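You operate a simulated robot arm through the tools that you are given. There is no shell and no other tool.

The job below is to be done with a simulated robot arm. You get a single attempt, and the scene is never put back.

JOB
Grease the orange nipple with the strokes on its label, no more.
Fine: push the grease coupler home on it ahead of pumping, and park it back on its stud; the other nipples get none, and none misses.

The check looks at the end state, three seconds after you hand in, the way a careful person would. Anything else that was tipped, shoved, dropped, spilled or broken makes it a failure.

ROBOT AND FRAMES
A 6-joint arm with a two-finger parallel gripper, fixed in place. Base frame: the origin is on the floor under the middle of its stand, x ahead of it, y to its left, z up; the work surface is at about z = 840. Lengths are in mm, angles in rad, forces in N, time in s.
With the tool pointing down near the work surface it reaches from about 340 to 760 mm from the base axis. Its first joint turns from -1.152 to 1.152 rad. Payload 2.45 kg.
The TCP is the grasp point between the finger pads, 24 mm short of the fingertips. In the tool frame z runs along the fingers and y along their closing line. Largest opening 68 mm; finger width 17, thickness 10; the body of the gripper, 40 by 70 mm, starts 41 mm behind the TCP.
Orientation is that of the tool frame in the base frame, as [roll, pitch, yaw] about the fixed x, y, z axes, in that order (R = Rz(yaw) Ry(pitch) Rx(roll)). With the fingers straight down and closing along the base's y, the tool's x points along the base's -x, its y along +y and its z along -z.

CONTROLS
- The arm moves only by the tool drive_tool. Its argument "commands" is a list of rows, each a list of 7 numbers: the shift along the base's x, y, z in units of 150 mm (1.0 is 150 mm), then the turn, a rotation vector about the base's x, y, z in units of 45 degrees (1.0 is 45 degrees), then the finger opening in cm, from 0 to 6.8. In form: [[tx, ty, tz, wx, wy, wz, fingers], ...]. A call has 1 to 20 rows; each row is the pose to reach, as a shift and turn from the pose commanded when the call began. A call with a number of a shift or a turn outside -1 to 1 is refused whole. Rows are played at 5 a second. More than 50 mm and 0.15 rad between two rows, or a gripper value outside its range, and nothing of the call is played. A pose out of reach is approached as far as the arm can. The call stops where the force on the tool passes 40 N (or 10 N more than at its start, if that is more) or the arm is blocked; 0.2 s more then pass. Each finger travels about 108 mm/s and halts on what it meets, pressing with about 39 N; the grip force reading is that of the motor and also rises with nothing between the fingers. The clock runs only during rows and for 0.2 s after the last one: add rows that repeat a pose to give the fingers time. The reply holds the time, the measured pose of the TCP, the force on the tool along the base axes, the opening and the grip force, in the units named above and with some noise, with the torque about the TCP (base axes, N m) and any sound that the robot's microphone picked up, and new pictures: "pictures" is both (left out), scene, wrist or none.
- Cameras (640 x 400 px; columns grow to the right, rows downward): "scene" is fixed at [164.7, 425.2, 1461]; the picture's right is [-0.71, -0.70, 0.00], its down [-0.45, 0.46, -0.77] and it looks along [0.54, -0.55, -0.64] (base axes); focal length 244 px, centre (320, 200). "wrist" rides on the gripper at [84, 11, -75] in the tool frame; the picture's right is [-0.13, 0.99, 0.00], its down [-0.60, -0.08, -0.79] and it looks along [-0.79, -0.10, 0.61] (tool axes); focal length 251 px, centre (320, 200). There is no depth. A picture from a camera that has moved, and an enlarged one, comes with that camera's place and axes in the base frame and with its lens. The place of the scene camera against the robot may be out by one fixed shift of up to 12 mm in any direction.
- inspect(camera, box): a new picture of the part [left, top, right, bottom] of that camera's present view, enlarged. The clock stands still meanwhile.
- job_done(): hands the job in; it is judged then, once.

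Places have to be worked out from the pictures, the camera data and where the tool is seen. Open the gripper and draw the arm clear of the work before you hand the job in, unless the task says otherwise.

The tools are called after "Emit:" as name(argument=value, ...) on one line, values as JSON. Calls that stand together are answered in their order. drive_tool: Moves the arm, as the interface text tells. Its arguments: {"type":"object","properties":{"commands":{"type":"array"},"pictures":{"type":"string","enum":["both","scene","wrist","none"]}},"required":["commands"]} The other tools are called the same way: inspect (camera, box) takes an enlarged picture of a part of a camera's view; job_done () hands the job in.

At the start:

```text
clock: 0.0
position: [381.2, 212.2, 1292.5]
tool_rot: [3.141, -0.001, -3.141]
force: [0.7, -0.3, 0.8]
wrist_torque: [0.01, 0.0, 0.0]
grip_width: 67.8
grip_force: 0.1
```

scene: 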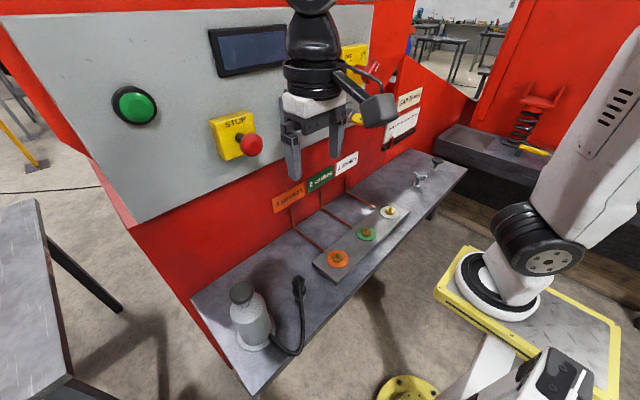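
wrist: 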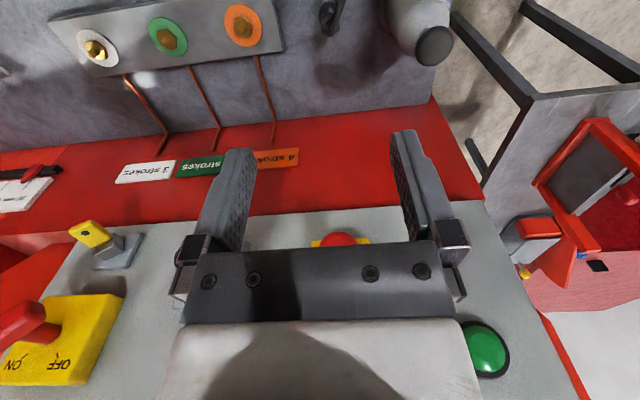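

The pictures show a grease pump bottle with a hose and coupler on a stud at the near-left end of the bench, and three nipples (orange, green, white) on a plate, with stroke labels on the machine's face. I'll enlarge these areas before moving anything.

Emit:
inspect(camera="scene", box=[200, 240, 340, 390])

Emit:
inspect(camera="scene", box=[260, 140, 420, 280])

Emit:
inspect(camera="wrist", box=[100, 130, 320, 200])

Emit:
inspect(camera="wrist", box=[40, 0, 460, 130])

```text
2.67 times, centred on (270, 315) of scene
camera zoom: at [164.7, 425.2, 1461.0], right [-0.71, -0.7, 0.0], down [-0.45, 0.46, -0.77], along [0.54, -0.55, -0.64], focal length 649 px, centre (453, -107)
```

zoom: 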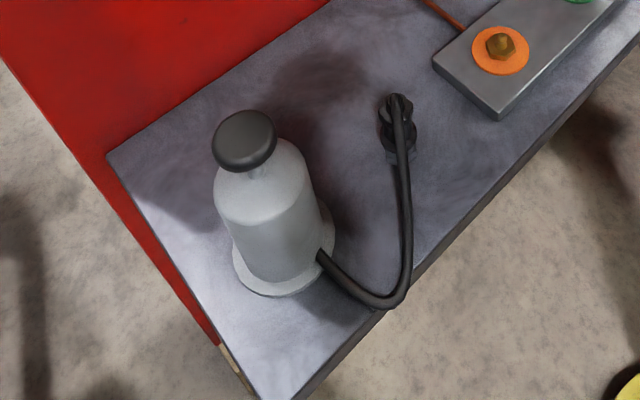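

```text
2.86 times, centred on (340, 210) of scene
camera zoom: at [164.7, 425.2, 1461.0], right [-0.71, -0.7, 0.0], down [-0.45, 0.46, -0.77], along [0.54, -0.55, -0.64], focal length 696 px, centre (263, 171)
```

zoom: 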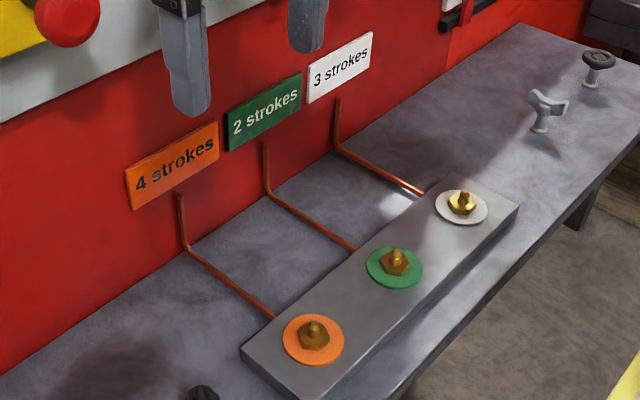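

```text
2.91 times, centred on (210, 165) of wrist
camera zoom: at [296.2, 222.3, 1368.1], right [0.13, 0.99, 0.0], down [0.61, -0.08, 0.79], along [0.78, -0.1, -0.61], focal length 731 px, centre (640, 302)
```

zoom: 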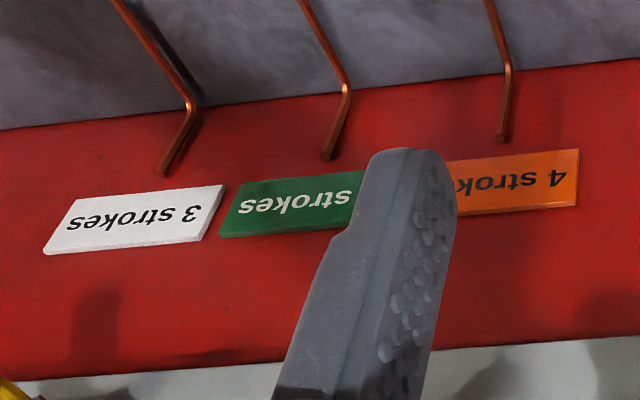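

```text
1.52 times, centred on (250, 65) of wrist
camera zoom: at [296.2, 222.3, 1368.1], right [0.13, 0.99, 0.0], down [0.61, -0.08, 0.79], along [0.78, -0.1, -0.61], focal length 383 px, centre (427, 406)
```

zoom: 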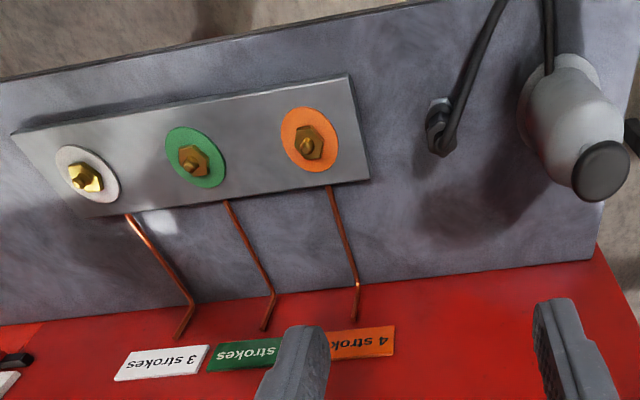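

The orange label reads "4 strokes", so the orange nipple (near x≈440, y≈70) gets four. I put the coupler on its stud near (440, 217) and the pump knob near (433, 360), top about z≈1040. I'll go down above the coupler for a closer look.

Emit:
drive_tool(commands=[[0, 0, -0.2, 0, 0, 0, 6.8], [0, 0, -0.4, 0, 0, 0, 6.8], [0, 0, -0.6, 0, 0, 0, 6.8], [0, 0, -0.8, 0, 0, 0, 6.8], [0, 0, -1.0, 0, 0, 0, 6.8]], pictures="none")

Emit:
drive_tool(commands=[[0, 0, -0.2, 0, 0, 0, 6.8], [0, 0, -0.4, 0, 0, 0, 6.8], [0, 0, -0.6, 0, 0, 0, 6.8], [0, 0, -0.8, 0, 0, 0, 6.8]], pictures="both")

```text
clock: 1.2
position: [381.3, 211.5, 1143.9]
tool_rot: [3.141, -0.002, -3.141]
force: [-0.9, 0.3, 0.1]
wrist_torque: [0.01, 0.01, -0.01]
grip_width: 68.2
grip_force: 0.0
```

```text
clock: 2.2
position: [381.7, 212.8, 1023.9]
tool_rot: [3.141, -0.004, -3.14]
force: [-1.1, -0.4, 0.6]
wrist_torque: [-0.01, 0.01, 0.0]
grip_width: 68.1
grip_force: 0.1
camera wrist: at [296.7, 223.3, 1100.0], right [0.13, 0.99, 0.0], down [0.61, -0.08, 0.79], along [0.79, -0.1, -0.61], focal length 251 px, centre (320, 200)
```

scene: 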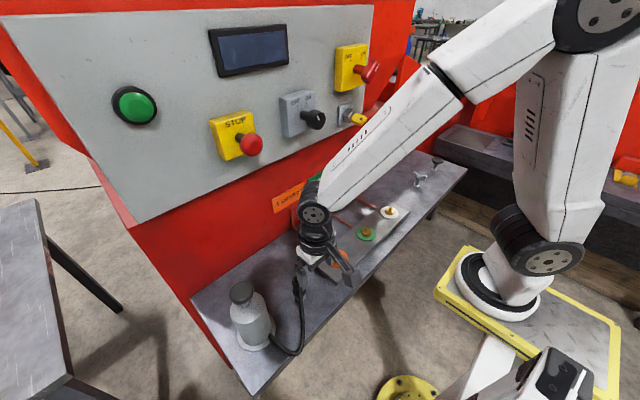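
wrist: 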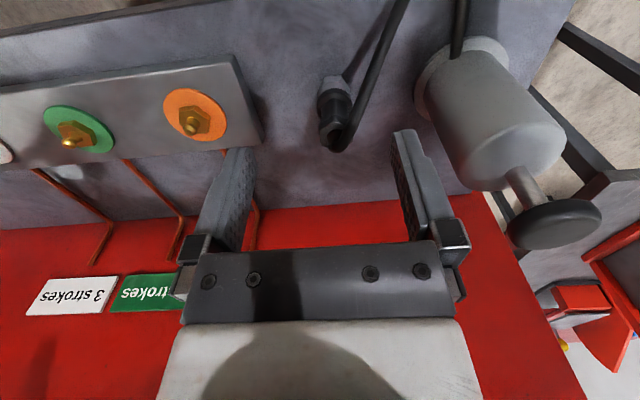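

Now the coupler and its stud are in view, with the hose leaving the coupler's top toward the robot. I'll enlarge the coupler, nipple and pump.

Emit:
inspect(camera="wrist", box=[270, 40, 430, 170])

Emit:
inspect(camera="wrist", box=[140, 60, 280, 160])

Emit:
inspect(camera="scene", box=[220, 260, 340, 370])

Emit:
inspect(camera="wrist", box=[400, 20, 640, 260])

```text
3.08 times, centred on (350, 105) of wrist
camera zoom: at [296.7, 223.3, 1100.0], right [0.13, 0.99, 0.0], down [0.61, -0.08, 0.79], along [0.79, -0.1, -0.61], focal length 774 px, centre (228, 492)
```

zoom: 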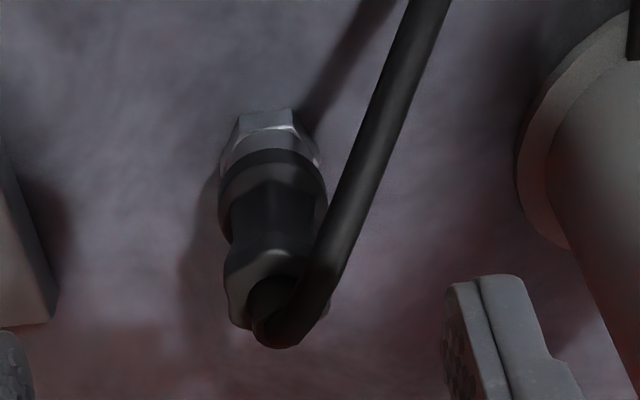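

```text
4.00 times, centred on (210, 110) of wrist
camera zoom: at [296.7, 223.3, 1100.0], right [0.13, 0.99, 0.0], down [0.61, -0.08, 0.79], along [0.79, -0.1, -0.61], focal length 1006 px, centre (760, 560)
```

zoom: 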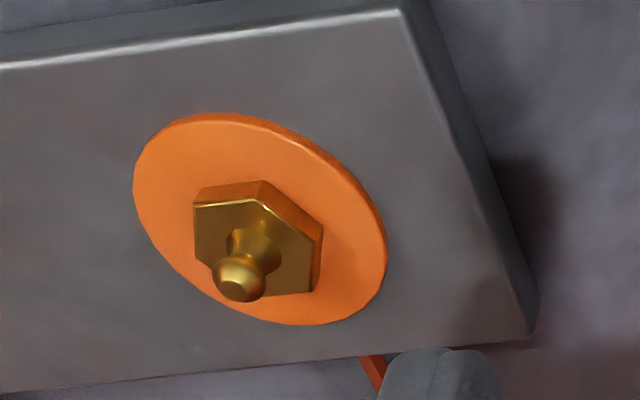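

```text
3.64 times, centred on (280, 315) of scene
camera zoom: at [164.7, 425.2, 1461.0], right [-0.71, -0.7, 0.0], down [-0.45, 0.46, -0.77], along [0.54, -0.55, -0.64], focal length 886 px, centre (466, -218)
```

zoom: 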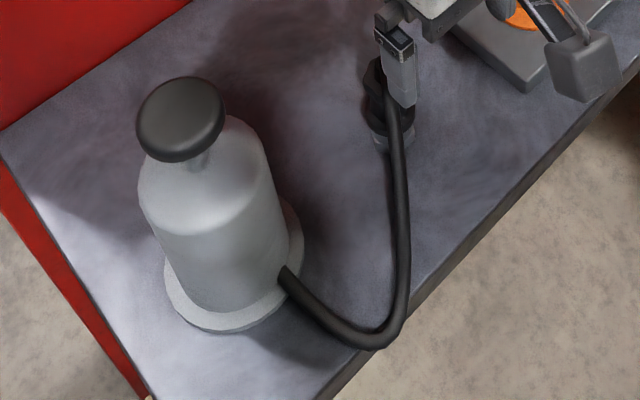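

```text
1.67 times, centred on (520, 140) of wrist
camera zoom: at [296.7, 223.3, 1100.0], right [0.13, 0.99, 0.0], down [0.61, -0.08, 0.79], along [0.79, -0.1, -0.61], focal length 419 px, centre (-13, 300)
```

zoom: 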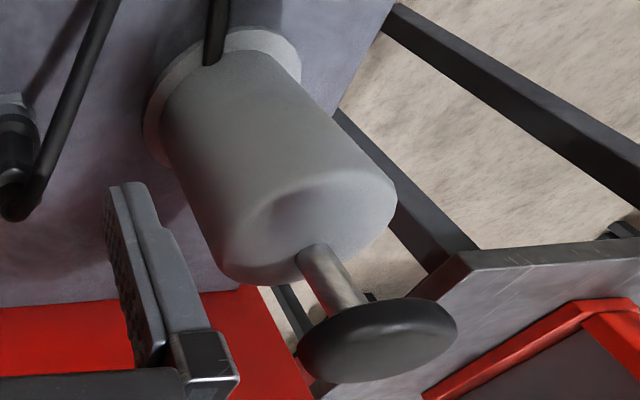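

The coupler stands on a hex stud at about (432, 220), with a waist near z≈892 and the hose elbow at about z≈935. The hose leaves toward (-x, +y), so I'll turn the gripper -45° about z so the fingers close across the hose, and look again from 100 mm above.

Emit:
drive_tool(commands=[[0.04, 0.006, 0, 0, 0, -0.125, 6.8], [0.08, 0.012, 0, 0, 0, -0.25, 6.8], [0.125, 0.02, -0.02, 0, 0, -0.375, 6.8], [0.17, 0.025, -0.04, 0, 0, -0.5, 6.8], [0.21, 0.03, -0.05, 0, 0, -0.625, 6.8], [0.25, 0.04, -0.06, 0, 0, -0.75, 6.8], [0.3, 0.045, -0.08, 0, 0, -0.875, 6.8], [0.337, 0.05, -0.09, 0, 0, -1.0, 6.8], [0.337, 0.05, -0.09, 0, 0, -1.0, 6.8]], pictures="both")

```text
clock: 4.2
position: [431.8, 221.1, 1009.2]
tool_rot: [-3.141, -0.001, 2.355]
force: [0.9, -0.3, 0.8]
wrist_torque: [-0.03, -0.01, -0.02]
grip_width: 67.9
grip_force: 0.1
camera wrist: at [379.8, 287.0, 1084.7], right [0.79, 0.61, 0.0], down [0.37, -0.48, 0.79], along [0.48, -0.63, -0.61], focal length 251 px, centre (320, 200)
```

scene: 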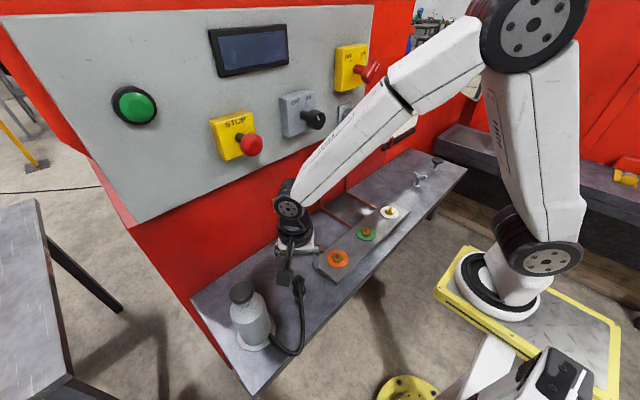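
wrist: 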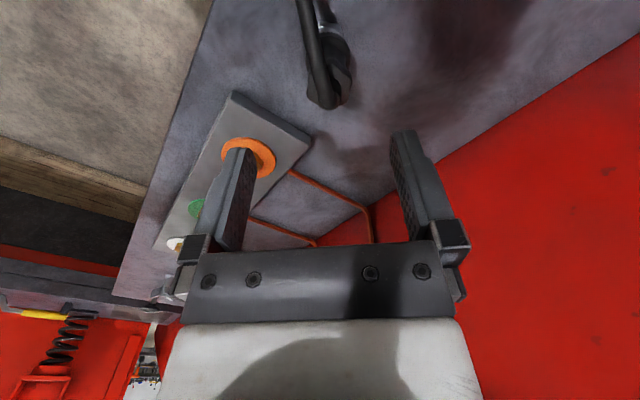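

Emit:
inspect(camera="wrist", box=[260, 0, 400, 120])

Emit:
inspect(camera="scene", box=[260, 230, 350, 310])

```text
3.33 times, centred on (330, 60) of wrist
camera zoom: at [379.8, 287.0, 1084.7], right [0.79, 0.61, 0.0], down [0.37, -0.48, 0.79], along [0.48, -0.63, -0.61], focal length 838 px, centre (287, 667)
```

zoom: 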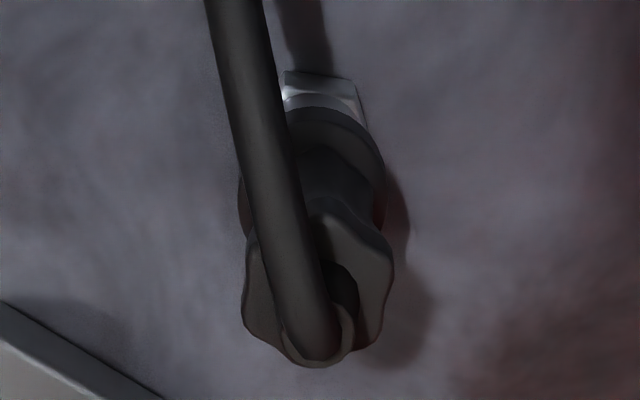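

```text
5.00 times, centred on (305, 270) of scene
camera zoom: at [164.7, 425.2, 1461.0], right [-0.71, -0.7, 0.0], down [-0.45, 0.46, -0.77], along [0.54, -0.55, -0.64], focal length 1218 px, centre (395, -150)
```

zoom: 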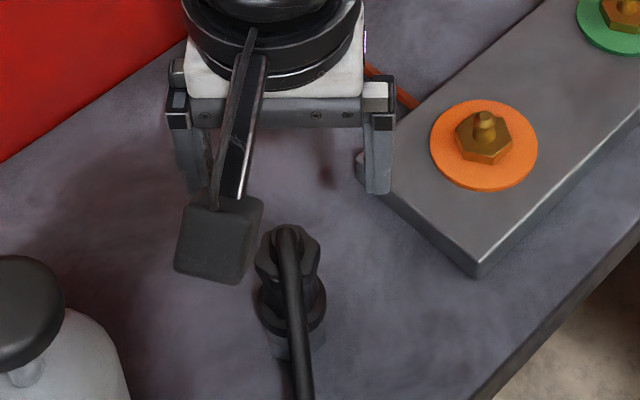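

Triangulating both wrist views puts the coupler axis near (440, 219), but the hose hides the grip waist from this side. I'll swing the camera round to the -y side, away from the hose, to get a cleaner side view of the coupler's heights.

Emit:
drive_tool(commands=[[0, 0, 0, 0, 0, 0.14, 6.8], [0, 0, 0, 0, 0, 0.28, 6.8], [0, 0, 0, 0, 0, 0.42, 6.8], [0, 0, 0, 0, 0, 0.57, 6.8], [0, 0, 0, 0, 0, 0.71, 6.8], [0, 0, 0, 0, 0, 0.85, 6.8], [0, 0, 0, 0, 0, 1.0, 6.8]], pictures="none")

Emit:
drive_tool(commands=[[0, 0, 0, 0, 0, 0.14, 6.8], [0, 0, 0, 0, 0, 0.28, 6.8], [0, 0, 0, 0, 0, 0.42, 6.8], [0, 0, 0, 0, 0, 0.57, 6.8], [0, 0, 0, 0, 0, 0.71, 6.8], [0, 0, 0, 0, 0, 0.85, 6.8], [0, 0, 0, 0, 0, 1.0, 6.8]], pictures="none")

Emit:
drive_tool(commands=[[0, -0.07, 0, 0, 0, 0.14, 6.8], [0, -0.14, 0, 0, 0, 0.28, 6.8], [0, -0.21, 0, 0, 0, 0.42, 6.8], [0.01, -0.28, 0, 0, 0, 0.57, 6.8], [0.02, -0.35, 0, 0, 0, 0.71, 6.8], [0.04, -0.42, 0, 0, 0, 0.85, 6.8], [0.05, -0.5, 0, 0, 0, 1.0, 6.8]], pictures="both")

```text
clock: 5.8
position: [431.8, 219.8, 1010.1]
tool_rot: [-3.141, -0.002, -3.138]
force: [1.0, 0.0, -0.3]
wrist_torque: [0.02, -0.02, 0.0]
grip_width: 68.0
grip_force: 0.1
```

```text
clock: 7.4
position: [431.5, 219.2, 1009.5]
tool_rot: [-3.141, -0.003, -2.354]
force: [-0.2, -0.7, 0.8]
wrist_torque: [0.01, -0.03, -0.03]
grip_width: 68.1
grip_force: 0.0
```

```text
clock: 9.0
position: [438.9, 144.1, 1008.3]
tool_rot: [-3.141, -0.003, -1.568]
force: [-0.3, -1.2, -0.4]
wrist_torque: [-0.03, 0.01, 0.03]
grip_width: 68.1
grip_force: 0.2
camera wrist: at [426.9, 59.7, 1084.9], right [-0.99, 0.13, 0.0], down [0.08, 0.61, 0.79], along [0.1, 0.79, -0.61], focal length 251 px, centre (320, 200)
```

scene: 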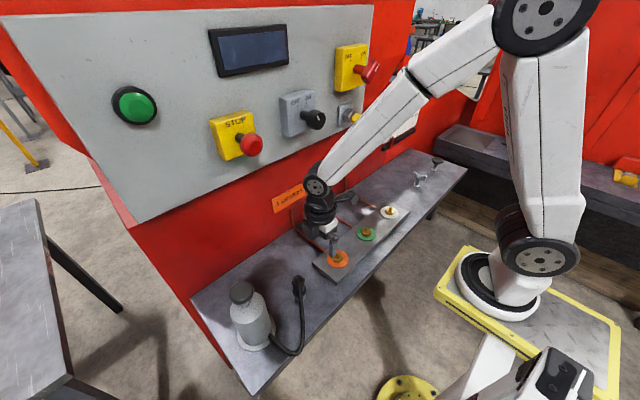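
wrist: 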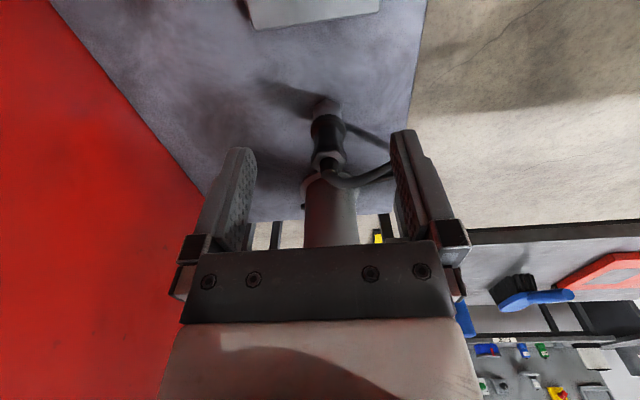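

Emit:
inspect(camera="wrist", box=[270, 80, 410, 200])

Emit:
inspect(camera="scene", box=[270, 260, 330, 320])

```text
3.33 times, centred on (340, 140) of wrist
camera zoom: at [426.9, 59.7, 1084.9], right [-0.99, 0.13, 0.0], down [0.08, 0.61, 0.79], along [0.1, 0.79, -0.61], focal length 838 px, centre (253, 400)
```

zoom: 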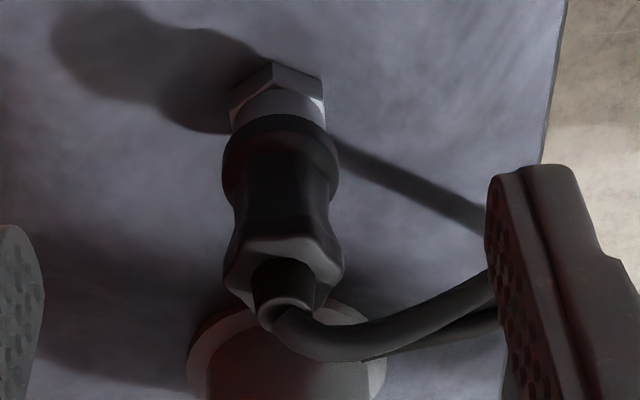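

```text
6.67 times, centred on (300, 290) of scene
camera zoom: at [164.7, 425.2, 1461.0], right [-0.71, -0.7, 0.0], down [-0.45, 0.46, -0.77], along [0.54, -0.55, -0.64], focal length 1624 px, centre (453, -400)
```

zoom: 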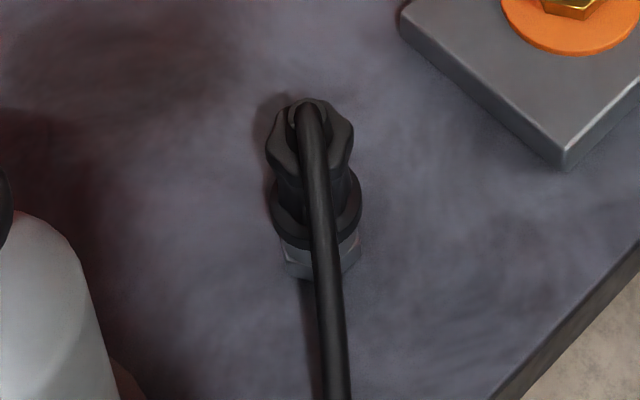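

The side view gives me the coupler's shape. There's a ring of about 34 mm at z≈867–883, a waist near z≈893, and a hex head up to z≈917 with the hose stub above it. I'll zoom tighter to find how the head's flats are turned.

Emit:
inspect(camera="wrist", box=[300, 90, 370, 195])

Emit:
inspect(camera="scene", box=[285, 270, 315, 305])

```text
3.81 times, centred on (335, 142) of wrist
camera zoom: at [426.9, 59.7, 1084.9], right [-0.99, 0.13, 0.0], down [0.08, 0.61, 0.79], along [0.1, 0.79, -0.61], focal length 958 px, centre (263, 419)
```

zoom: 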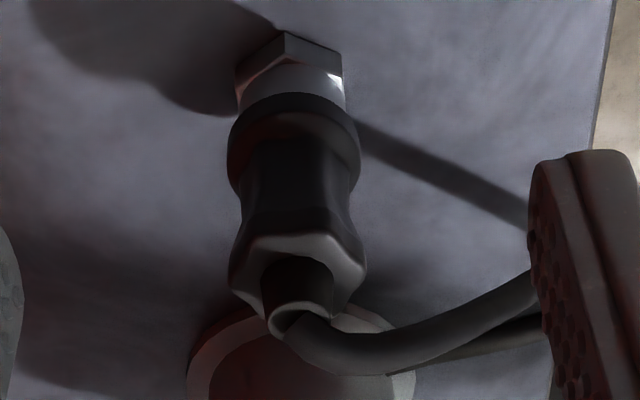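

```text
11.43 times, centred on (300, 288) of scene
camera zoom: at [164.7, 425.2, 1461.0], right [-0.71, -0.7, 0.0], down [-0.45, 0.46, -0.77], along [0.54, -0.55, -0.64], focal length 2783 px, centre (549, -800)
```

zoom: 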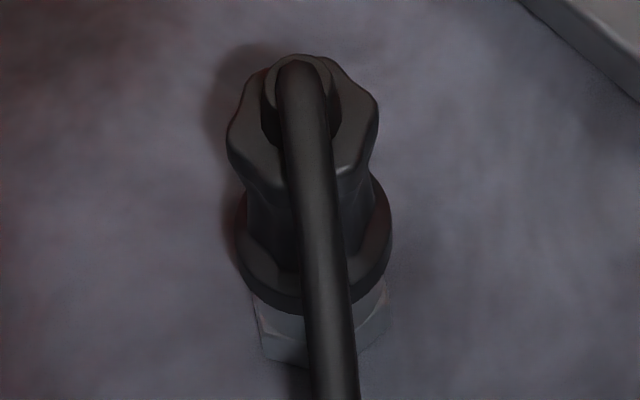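

The head's flats face about ±90°, ±30° and ±150°. Closing along 30° (tool yaw +120° from the start) grips two flats and clears the hose, which leaves at about 145°. Before gripping I want the orange nipple's exact place, so I'll move to look at it from the -y side.

Emit:
drive_tool(commands=[[0, -0.2, -0.05, 0, 0, 0, 6.8], [0, -0.4, -0.1, 0, 0, 0, 6.8], [0, -0.6, -0.15, 0, 0, 0, 6.8], [0, -0.8, -0.2, 0, 0, 0, 6.8], [0, -0.96, -0.25, 0, 0, 0, 6.8], [0, -0.96, -0.25, 0, 0, 0, 6.8]], pictures="both")

```text
clock: 10.4
position: [439.0, -0.9, 970.9]
tool_rot: [-3.142, -0.002, -1.571]
force: [0.0, -0.2, -1.0]
wrist_torque: [0.0, 0.02, -0.01]
grip_width: 68.0
grip_force: 0.0
camera wrist: at [426.9, -83.9, 1046.8], right [-0.99, 0.13, 0.0], down [0.08, 0.61, 0.79], along [0.1, 0.78, -0.61], focal length 251 px, centre (320, 200)
```

scene: 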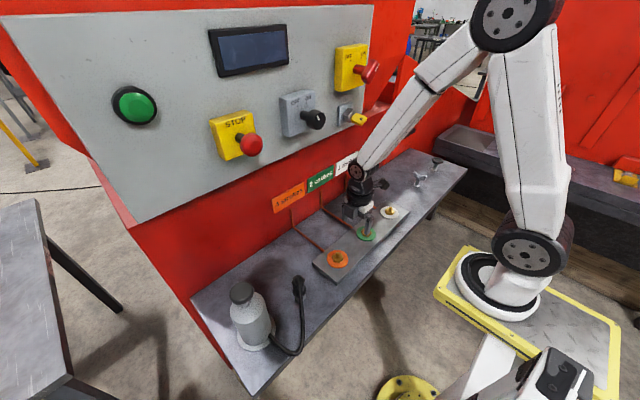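
wrist: 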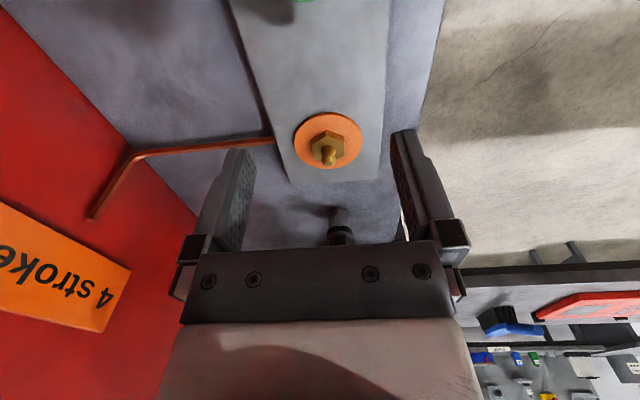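

Emit:
inspect(camera="wrist", box=[285, 105, 375, 180])

Emit:
inspect(camera="scene", box=[315, 235, 365, 285])

```text
5.33 times, centred on (330, 142) of wrist
camera zoom: at [426.9, -83.9, 1046.8], right [-0.99, 0.13, 0.0], down [0.08, 0.61, 0.79], along [0.1, 0.78, -0.61], focal length 1341 px, centre (267, 507)
```

zoom: 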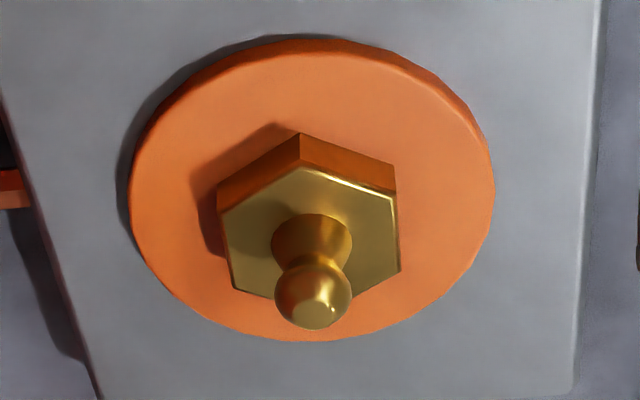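

```text
8.00 times, centred on (340, 260) of scene
camera zoom: at [164.7, 425.1, 1461.0], right [-0.71, -0.7, 0.0], down [-0.45, 0.46, -0.77], along [0.54, -0.55, -0.64], focal length 1948 px, centre (160, -280)
```

zoom: 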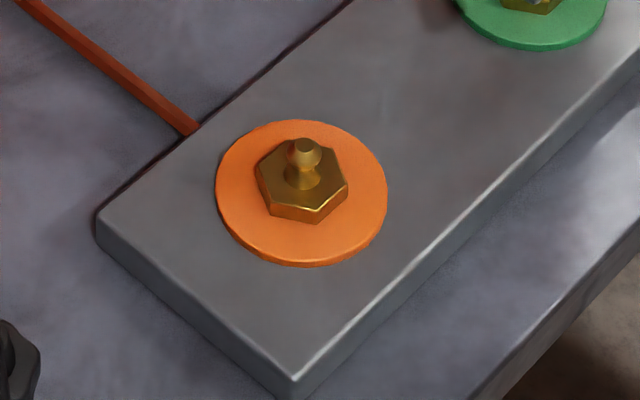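

Combining the views, the orange nipple is at about (440, 69.8), with its ball at z≈884 and its disc at z≈858. The coupler axis works out at about (440.7, 218.4). I'll rise, turn to yaw +120° and centre above the coupler.

Emit:
drive_tool(commands=[[0, 0.1, 0.12, 0, 0, 0, 6.8], [0, 0.3, 0.25, 0, 0, 0.15, 6.8], [0, 0.5, 0.25, 0, 0, 0.3, 6.8], [0, 0.7, 0.25, 0, 0, 0.45, 6.8], [0, 0.9, 0.25, 0, 0, 0.6, 6.8], [0, 1.0, 0.25, 0, 0, 0.667, 6.8]], pictures="none")

Emit:
drive_tool(commands=[[0.0, 0.15, 0, 0, 0, 0, 6.8], [0.005, 0.3, 0, 0, 0, 0, 6.8], [0.01, 0.453, 0, 0, 0, 0, 6.8], [0.01, 0.453, 0, 0, 0, 0, 6.8]], pictures="both")

```text
clock: 11.8
position: [439.2, 151.1, 1007.7]
tool_rot: [3.141, -0.001, -1.045]
force: [-0.8, -0.9, 0.4]
wrist_torque: [0.0, 0.02, 0.0]
grip_width: 68.1
grip_force: 0.1
```

```text
clock: 12.8
position: [441.3, 218.9, 1010.1]
tool_rot: [3.141, -0.002, -1.048]
force: [-0.6, 0.2, 0.3]
wrist_torque: [0.0, -0.02, 0.01]
grip_width: 68.1
grip_force: 0.0
camera wrist: at [473.0, 140.7, 1085.3], right [-0.92, -0.38, 0.0], down [-0.23, 0.56, 0.79], along [-0.3, 0.73, -0.61], focal length 251 px, centre (320, 200)
```

scene: 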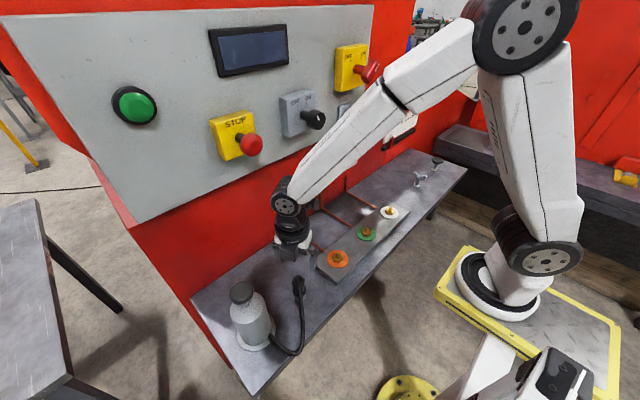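
wrist: 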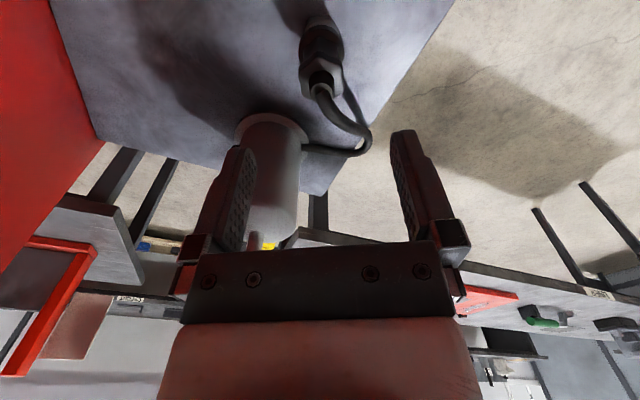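

Emit:
inspect(camera="wrist", box=[270, 0, 390, 130])

Emit:
inspect(camera="scene", box=[260, 220, 350, 320])

```text
3.08 times, centred on (330, 65) of wrist
camera zoom: at [473.0, 140.7, 1085.3], right [-0.92, -0.38, 0.0], down [-0.23, 0.56, 0.79], along [-0.3, 0.73, -0.61], focal length 774 px, centre (289, 615)
```

zoom: 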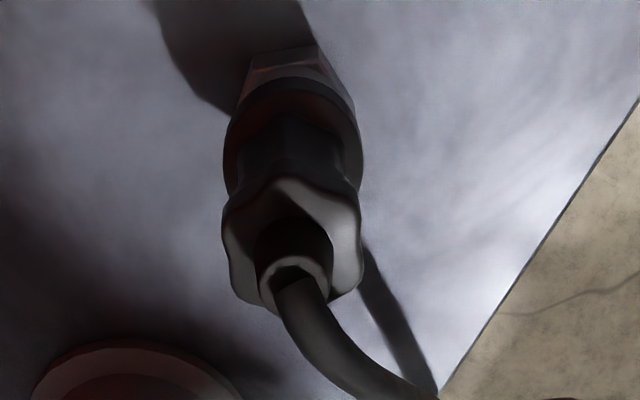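

```text
4.00 times, centred on (305, 270) of scene
camera zoom: at [164.7, 425.2, 1461.0], right [-0.71, -0.7, 0.0], down [-0.45, 0.46, -0.77], along [0.54, -0.55, -0.64], focal length 974 px, centre (380, -80)
```

zoom: 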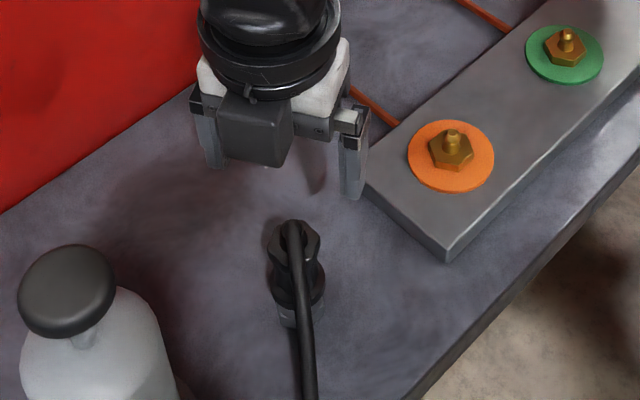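

The coupler sits about 1 mm off the tool axis, so I take it as (440, 218). A head corner faces the camera, which means the flats face the two fingers. I'll lower in stages with the fingers open around it, then check.

Emit:
drive_tool(commands=[[-0.005, -0.003, -0.1, 0, 0, 0, 6.8], [-0.005, -0.003, -0.2, 0, 0, 0, 6.8], [-0.005, -0.003, -0.3, 0, 0, 0, 6.8], [-0.005, -0.003, -0.4, 0, 0, 0, 6.8], [-0.005, -0.003, -0.5, 0, 0, 0, 6.8], [-0.005, -0.003, -0.53, 0, 0, 0, 6.8], [-0.005, -0.003, -0.53, 0, 0, 0, 6.8]], pictures="both")

Emit:
inspect(camera="wrist", box=[230, 80, 430, 240])

Emit:
inspect(camera="scene", box=[270, 240, 330, 310])

```text
clock: 14.4
position: [439.4, 216.9, 930.7]
tool_rot: [3.141, -0.001, -1.046]
force: [-0.2, -1.0, 0.2]
wrist_torque: [0.02, -0.01, 0.03]
grip_width: 68.2
grip_force: 0.1
camera wrist: at [471.1, 138.4, 1006.8], right [-0.92, -0.38, 0.0], down [-0.23, 0.56, 0.79], along [-0.3, 0.73, -0.61], focal length 251 px, centre (320, 200)
```

scene: 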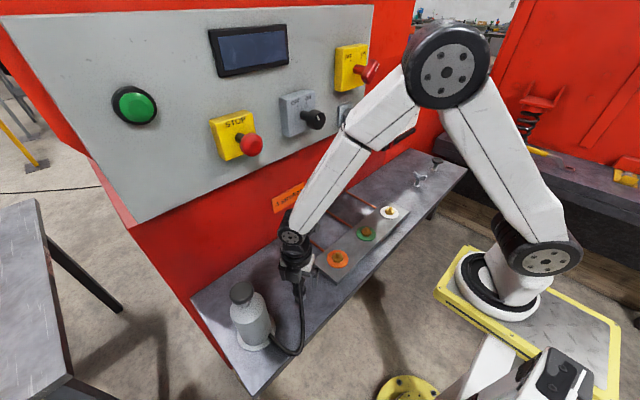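
wrist: 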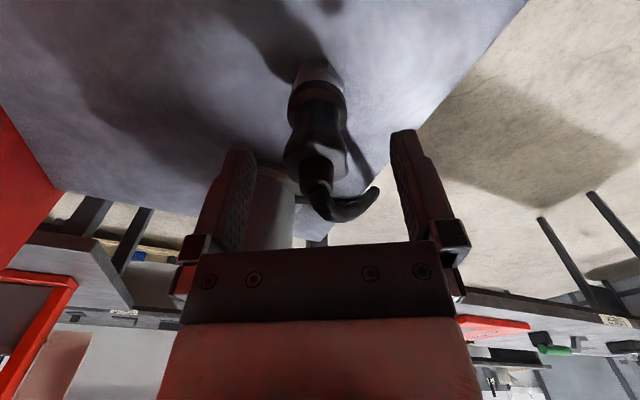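

```text
2.50 times, centred on (330, 160) of wrist
camera zoom: at [471.1, 138.4, 1006.8], right [-0.92, -0.38, 0.0], down [-0.23, 0.56, 0.79], along [-0.3, 0.73, -0.61], focal length 629 px, centre (295, 300)
```

zoom: 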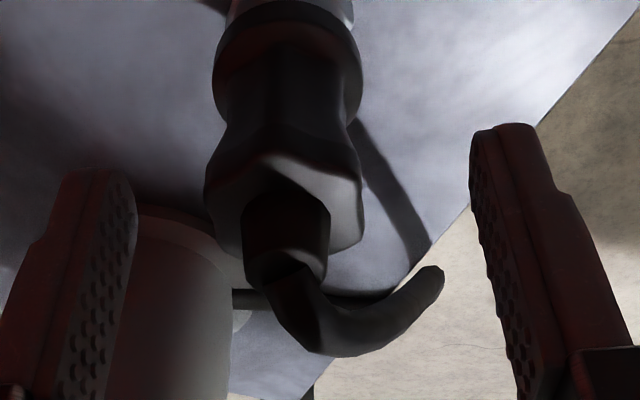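

```text
5.71 times, centred on (300, 275) of scene
camera zoom: at [164.7, 425.2, 1461.0], right [-0.71, -0.7, 0.0], down [-0.45, 0.46, -0.77], along [0.54, -0.55, -0.64], focal length 1392 px, centre (434, -229)
```

zoom: 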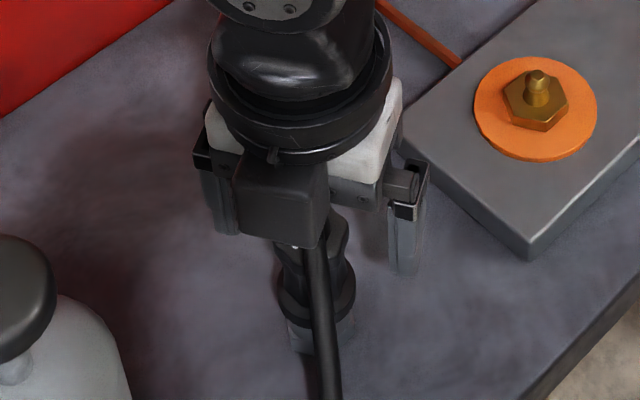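

The fingers straddle the head with room on both sides, and the hose passes between them. I'll lower to TCP z≈910 and close on the head.

Emit:
drive_tool(commands=[[0, 0, -0.05, 0, 0, 0, 6.8], [0, 0, -0.1, 0, 0, 0, 6.8], [0, 0, -0.133, 0, 0, 0, 6.8], [0, 0, -0.133, 0, 0, 0, 6.8], [0, 0, -0.133, 0, 0, 0, 5.0], [0, 0, -0.133, 0, 0, 0, 3.8], [0, 0, -0.133, 0, 0, 0, 3.8]], pictures="both")

Emit:
inspect(camera="wrist", box=[230, 100, 430, 260])

Emit:
inspect(camera="scene", box=[270, 240, 330, 310])

```text
clock: 16.0
position: [439.5, 216.2, 910.3]
tool_rot: [3.141, -0.001, -1.047]
force: [0.2, -0.5, 0.4]
wrist_torque: [-0.01, 0.0, -0.03]
grip_width: 37.9
grip_force: 0.0
camera wrist: at [471.7, 138.4, 985.7], right [-0.92, -0.38, 0.0], down [-0.23, 0.56, 0.79], along [-0.3, 0.73, -0.61], focal length 251 px, centre (320, 200)
```

scene: 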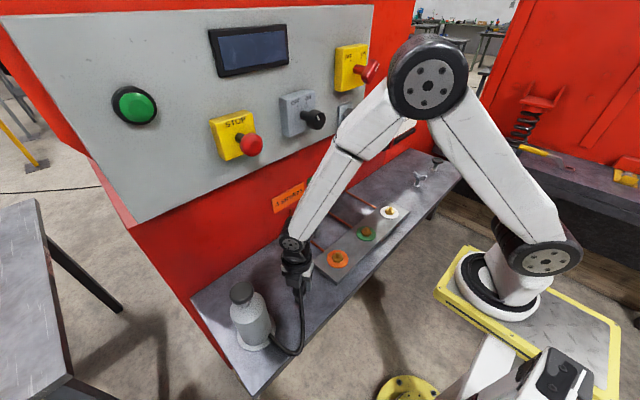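
wrist: 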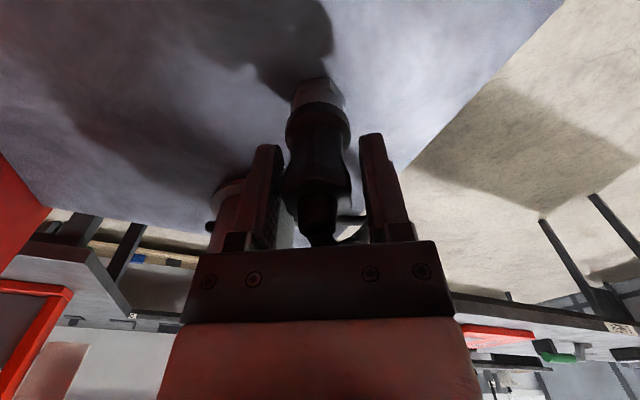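

```text
2.50 times, centred on (330, 180) of wrist
camera zoom: at [471.7, 138.4, 985.7], right [-0.92, -0.38, 0.0], down [-0.23, 0.56, 0.79], along [-0.3, 0.73, -0.61], focal length 629 px, centre (295, 250)
```

zoom: 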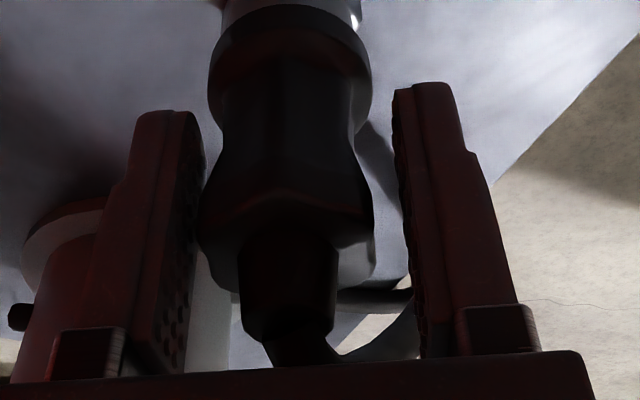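

```text
5.71 times, centred on (300, 275) of scene
camera zoom: at [164.7, 425.2, 1461.0], right [-0.71, -0.7, 0.0], down [-0.45, 0.46, -0.77], along [0.54, -0.55, -0.64], focal length 1392 px, centre (434, -229)
```

zoom: 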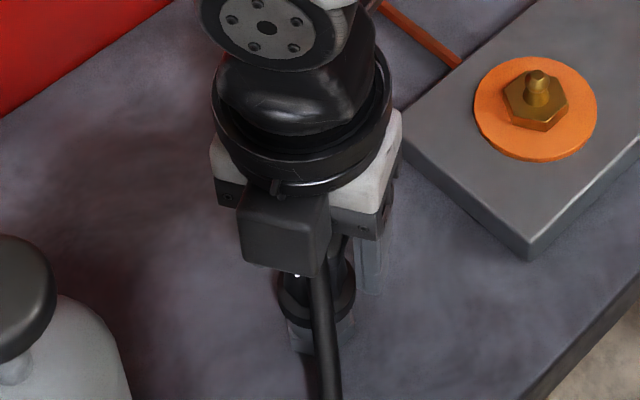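

The picture shows the coupler about 1.3 mm left of centre between the fingers. I'll nudge the tool by (+1.2, +0.9) mm and then close.

Emit:
drive_tool(commands=[[0.008, 0.006, 0, 0, 0, 0, 3.8], [0.008, 0.006, 0, 0, 0, 0, 3.4], [0.008, 0.006, 0, 0, 0, 0, 3.0], [0.008, 0.006, 0, 0, 0, 0, 2.5], [0.008, 0.006, 0, 0, 0, 0, 2.0], [0.008, 0.006, 0, 0, 0, 0, 2.0]], pictures="both")

Emit:
inspect(camera="wrist", box=[230, 100, 430, 260])

```text
clock: 17.4
position: [441.5, 218.2, 910.5]
tool_rot: [-3.14, 0.0, -1.047]
force: [0.3, -0.2, -0.2]
wrist_torque: [0.0, 0.02, -0.01]
grip_width: 30.6
grip_force: 39.3
camera wrist: at [473.0, 139.6, 985.3], right [-0.92, -0.38, 0.0], down [-0.23, 0.56, 0.79], along [-0.3, 0.73, -0.61], focal length 251 px, centre (320, 200)
```

scene: 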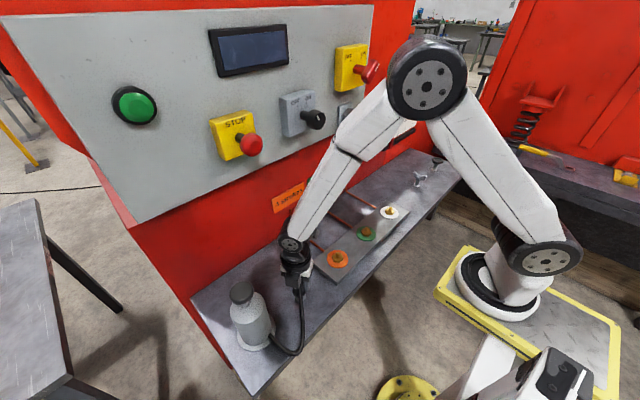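
wrist: 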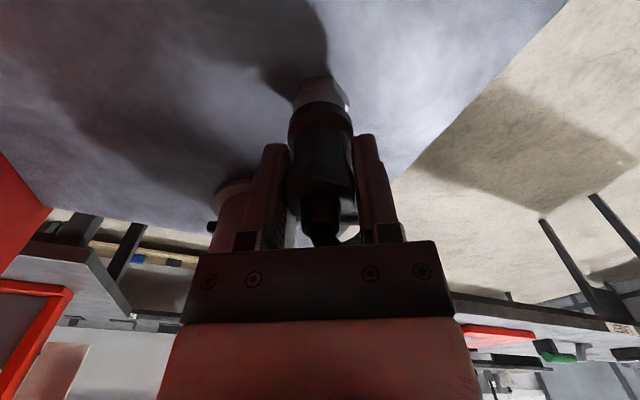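

```text
2.50 times, centred on (330, 180) of wrist
camera zoom: at [473.0, 139.6, 985.3], right [-0.92, -0.38, 0.0], down [-0.23, 0.56, 0.79], along [-0.3, 0.73, -0.61], focal length 629 px, centre (295, 250)
```

zoom: 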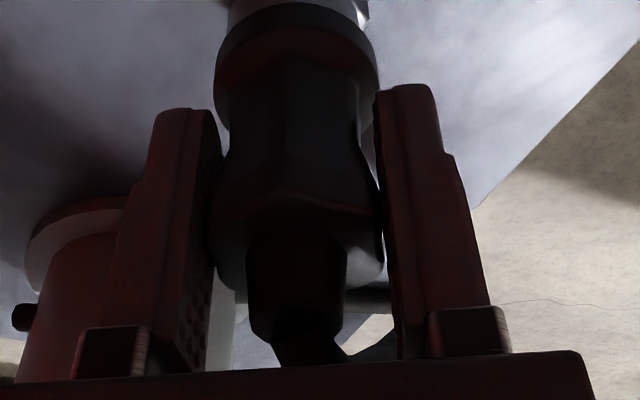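

The grip is solid on the flats (30.6 mm, 39 N) with almost no side force. I'll lift straight up slowly and watch the force and sound.

Emit:
drive_tool(commands=[[0, 0, 0.02, 0, 0, 0, 2.0], [0, 0, 0.04, 0, 0, 0, 2.0], [0, 0, 0.06, 0, 0, 0, 2.0], [0, 0, 0.1, 0, 0, 0, 2.0], [0, 0, 0.14, 0, 0, 0, 2.0], [0, 0, 0.2, 0, 0, 0, 2.0], [0, 0, 0.26, 0, 0, 0, 2.0], [0, 0, 0.333, 0, 0, 0, 2.0], [0, 0, 0.333, 0, 0, 0, 2.0]], pictures="both")

```text
clock: 19.4
position: [441.4, 219.7, 961.0]
tool_rot: [3.141, 0.0, -1.046]
force: [0.9, -0.1, -1.4]
wrist_torque: [-0.01, -0.01, 0.0]
grip_width: 30.6
grip_force: 39.3
camera wrist: at [472.9, 140.8, 1036.0], right [-0.92, -0.38, 0.0], down [-0.23, 0.56, 0.79], along [-0.3, 0.73, -0.61], focal length 251 px, centre (320, 200)
```

scene: 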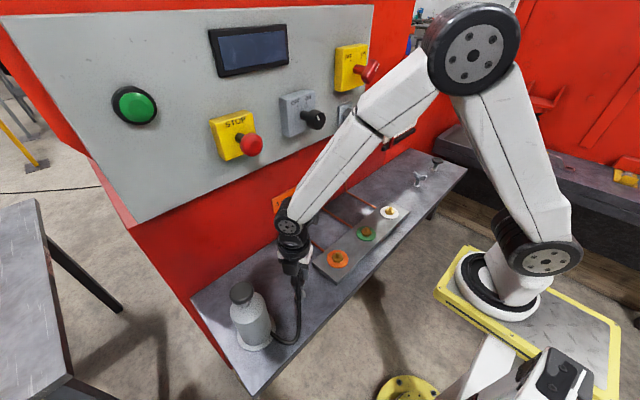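
wrist: 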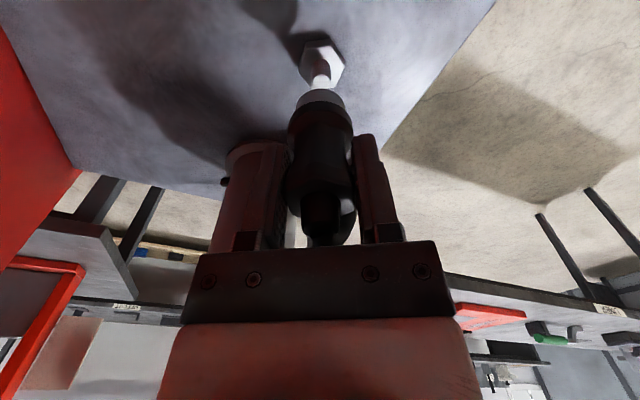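

The coupler is off its stud and held firmly. I'll look closely at the coupler's nose and the stud.

Emit:
inspect(camera="wrist", box=[260, 20, 400, 140])

Emit:
inspect(camera="scene", box=[265, 240, 335, 310])

```text
3.33 times, centred on (330, 80) of wrist
camera zoom: at [472.9, 140.8, 1036.0], right [-0.92, -0.38, 0.0], down [-0.23, 0.56, 0.79], along [-0.3, 0.73, -0.61], focal length 838 px, centre (287, 600)
```

zoom: 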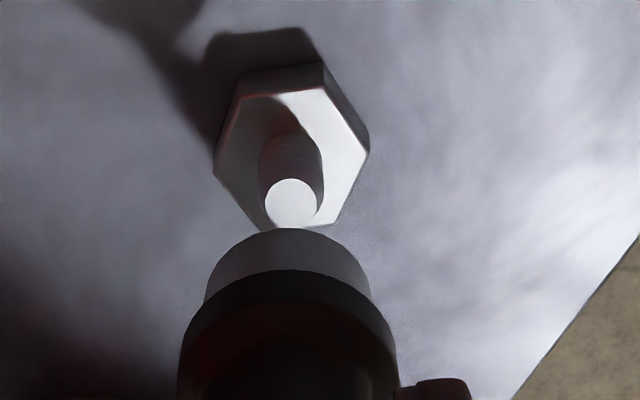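

```text
5.71 times, centred on (300, 275) of scene
camera zoom: at [164.7, 425.2, 1461.0], right [-0.71, -0.7, 0.0], down [-0.45, 0.46, -0.77], along [0.54, -0.55, -0.64], focal length 1392 px, centre (434, -229)
```

zoom: 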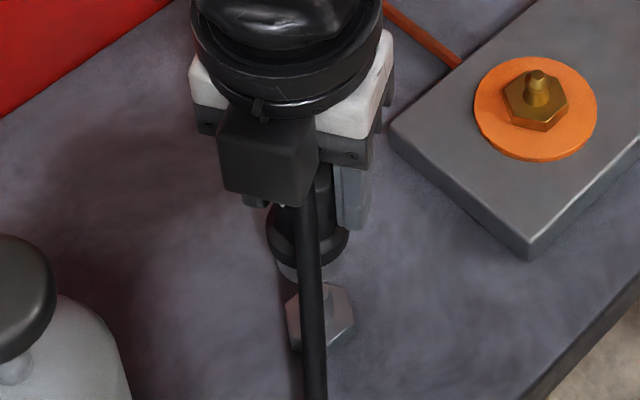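

The coupler has a silver nose about 59 mm below the TCP, and the stud is a hex with a pin. The nipple's hex top (z≈868) is about 21 mm above the stud's, so home on the nipple should come near TCP z≈930. I'll carry it toward the nipple at TCP z≈975, pausing part way to check the hose and bottle.

Emit:
drive_tool(commands=[[0, 0, 0.1, 0, 0, 0, 2.0], [0, -0.1, 0.1, 0, 0, 0, 2.0], [0, -0.2, 0.1, 0, 0, 0, 2.0], [0, -0.3, 0.1, 0, 0, 0, 2.0], [0, -0.4, 0.1, 0, 0, 0, 2.0], [0, -0.5, 0.1, 0, 0, 0, 2.0], [0, -0.6, 0.1, 0, 0, 0, 2.0], [0, -0.6, 0.1, 0, 0, 0, 2.0]], pictures="both")

```text
clock: 21.2
position: [440.7, 128.8, 974.8]
tool_rot: [-3.141, -0.001, -1.047]
force: [-0.3, -0.4, -0.3]
wrist_torque: [-0.02, 0.01, 0.02]
grip_width: 30.6
grip_force: 38.7
camera wrist: at [472.6, 50.7, 1050.3], right [-0.92, -0.38, 0.0], down [-0.23, 0.56, 0.79], along [-0.3, 0.73, -0.61], focal length 251 px, centre (320, 200)
```

scene: 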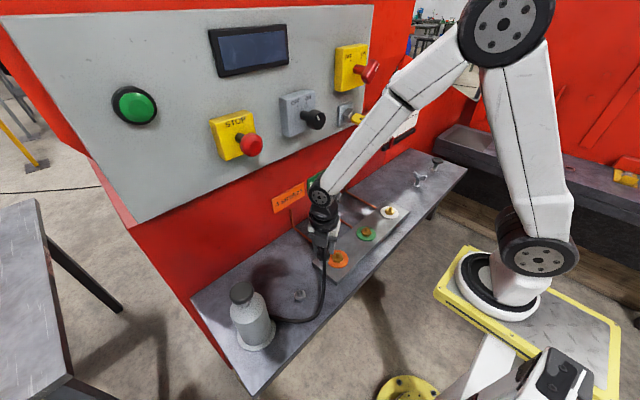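
wrist: 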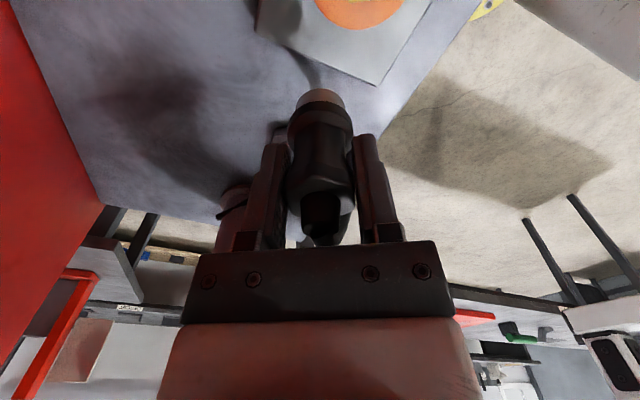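

No pull from the hose and the bottle stands unmoved. I'll continue to just above the orange nipple, at the same height.

Emit:
drive_tool(commands=[[0, -0.1, 0, 0, 0, 0, 2.0], [-0.003, -0.2, 0, 0, 0, 0, 2.0], [-0.006, -0.3, 0, 0, 0, 0, 2.0], [-0.008, -0.394, 0, 0, 0, 0, 2.0], [-0.008, -0.394, 0, 0, 0, 0, 2.0]], pictures="both")

Emit:
inspect(camera="wrist", box=[260, 0, 400, 140])

Emit:
inspect(camera="scene", box=[305, 215, 365, 285])

```text
clock: 22.4
position: [438.9, 69.4, 975.2]
tool_rot: [-3.141, -0.003, -1.045]
force: [-1.0, 0.1, -0.5]
wrist_torque: [0.02, 0.01, -0.02]
grip_width: 30.6
grip_force: 39.2
camera wrist: at [470.4, -9.2, 1050.7], right [-0.92, -0.38, 0.0], down [-0.23, 0.56, 0.79], along [-0.3, 0.73, -0.61], focal length 251 px, centre (320, 200)
```

scene: 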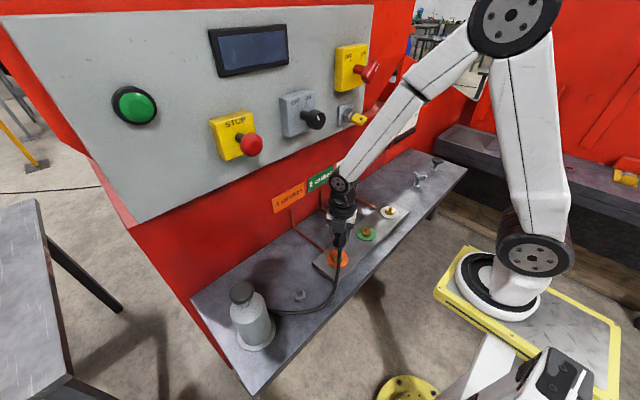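
wrist: 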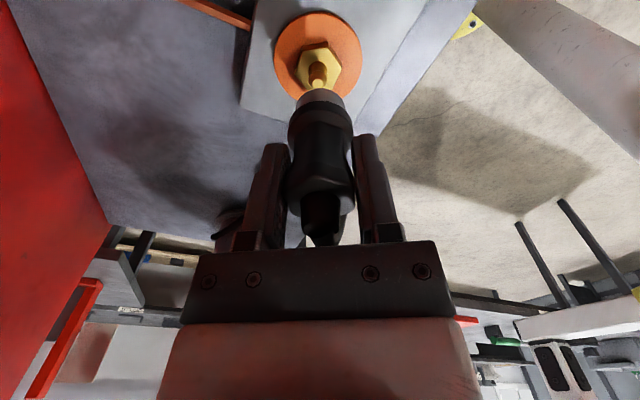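

```text
2.86 times, centred on (330, 70) of wrist
camera zoom: at [470.4, -9.2, 1050.7], right [-0.92, -0.38, 0.0], down [-0.23, 0.56, 0.79], along [-0.3, 0.73, -0.61], focal length 718 px, centre (291, 571)
```

zoom: 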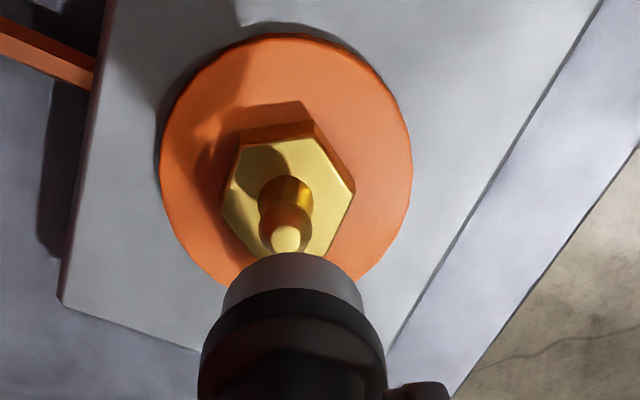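

```text
5.71 times, centred on (335, 250) of scene
camera zoom: at [164.7, 425.2, 1461.0], right [-0.71, -0.7, 0.0], down [-0.45, 0.46, -0.77], along [0.54, -0.55, -0.64], focal length 1392 px, centre (234, -86)
```

zoom: 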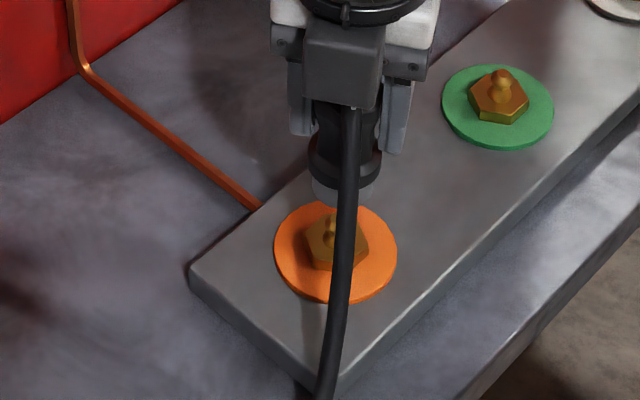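

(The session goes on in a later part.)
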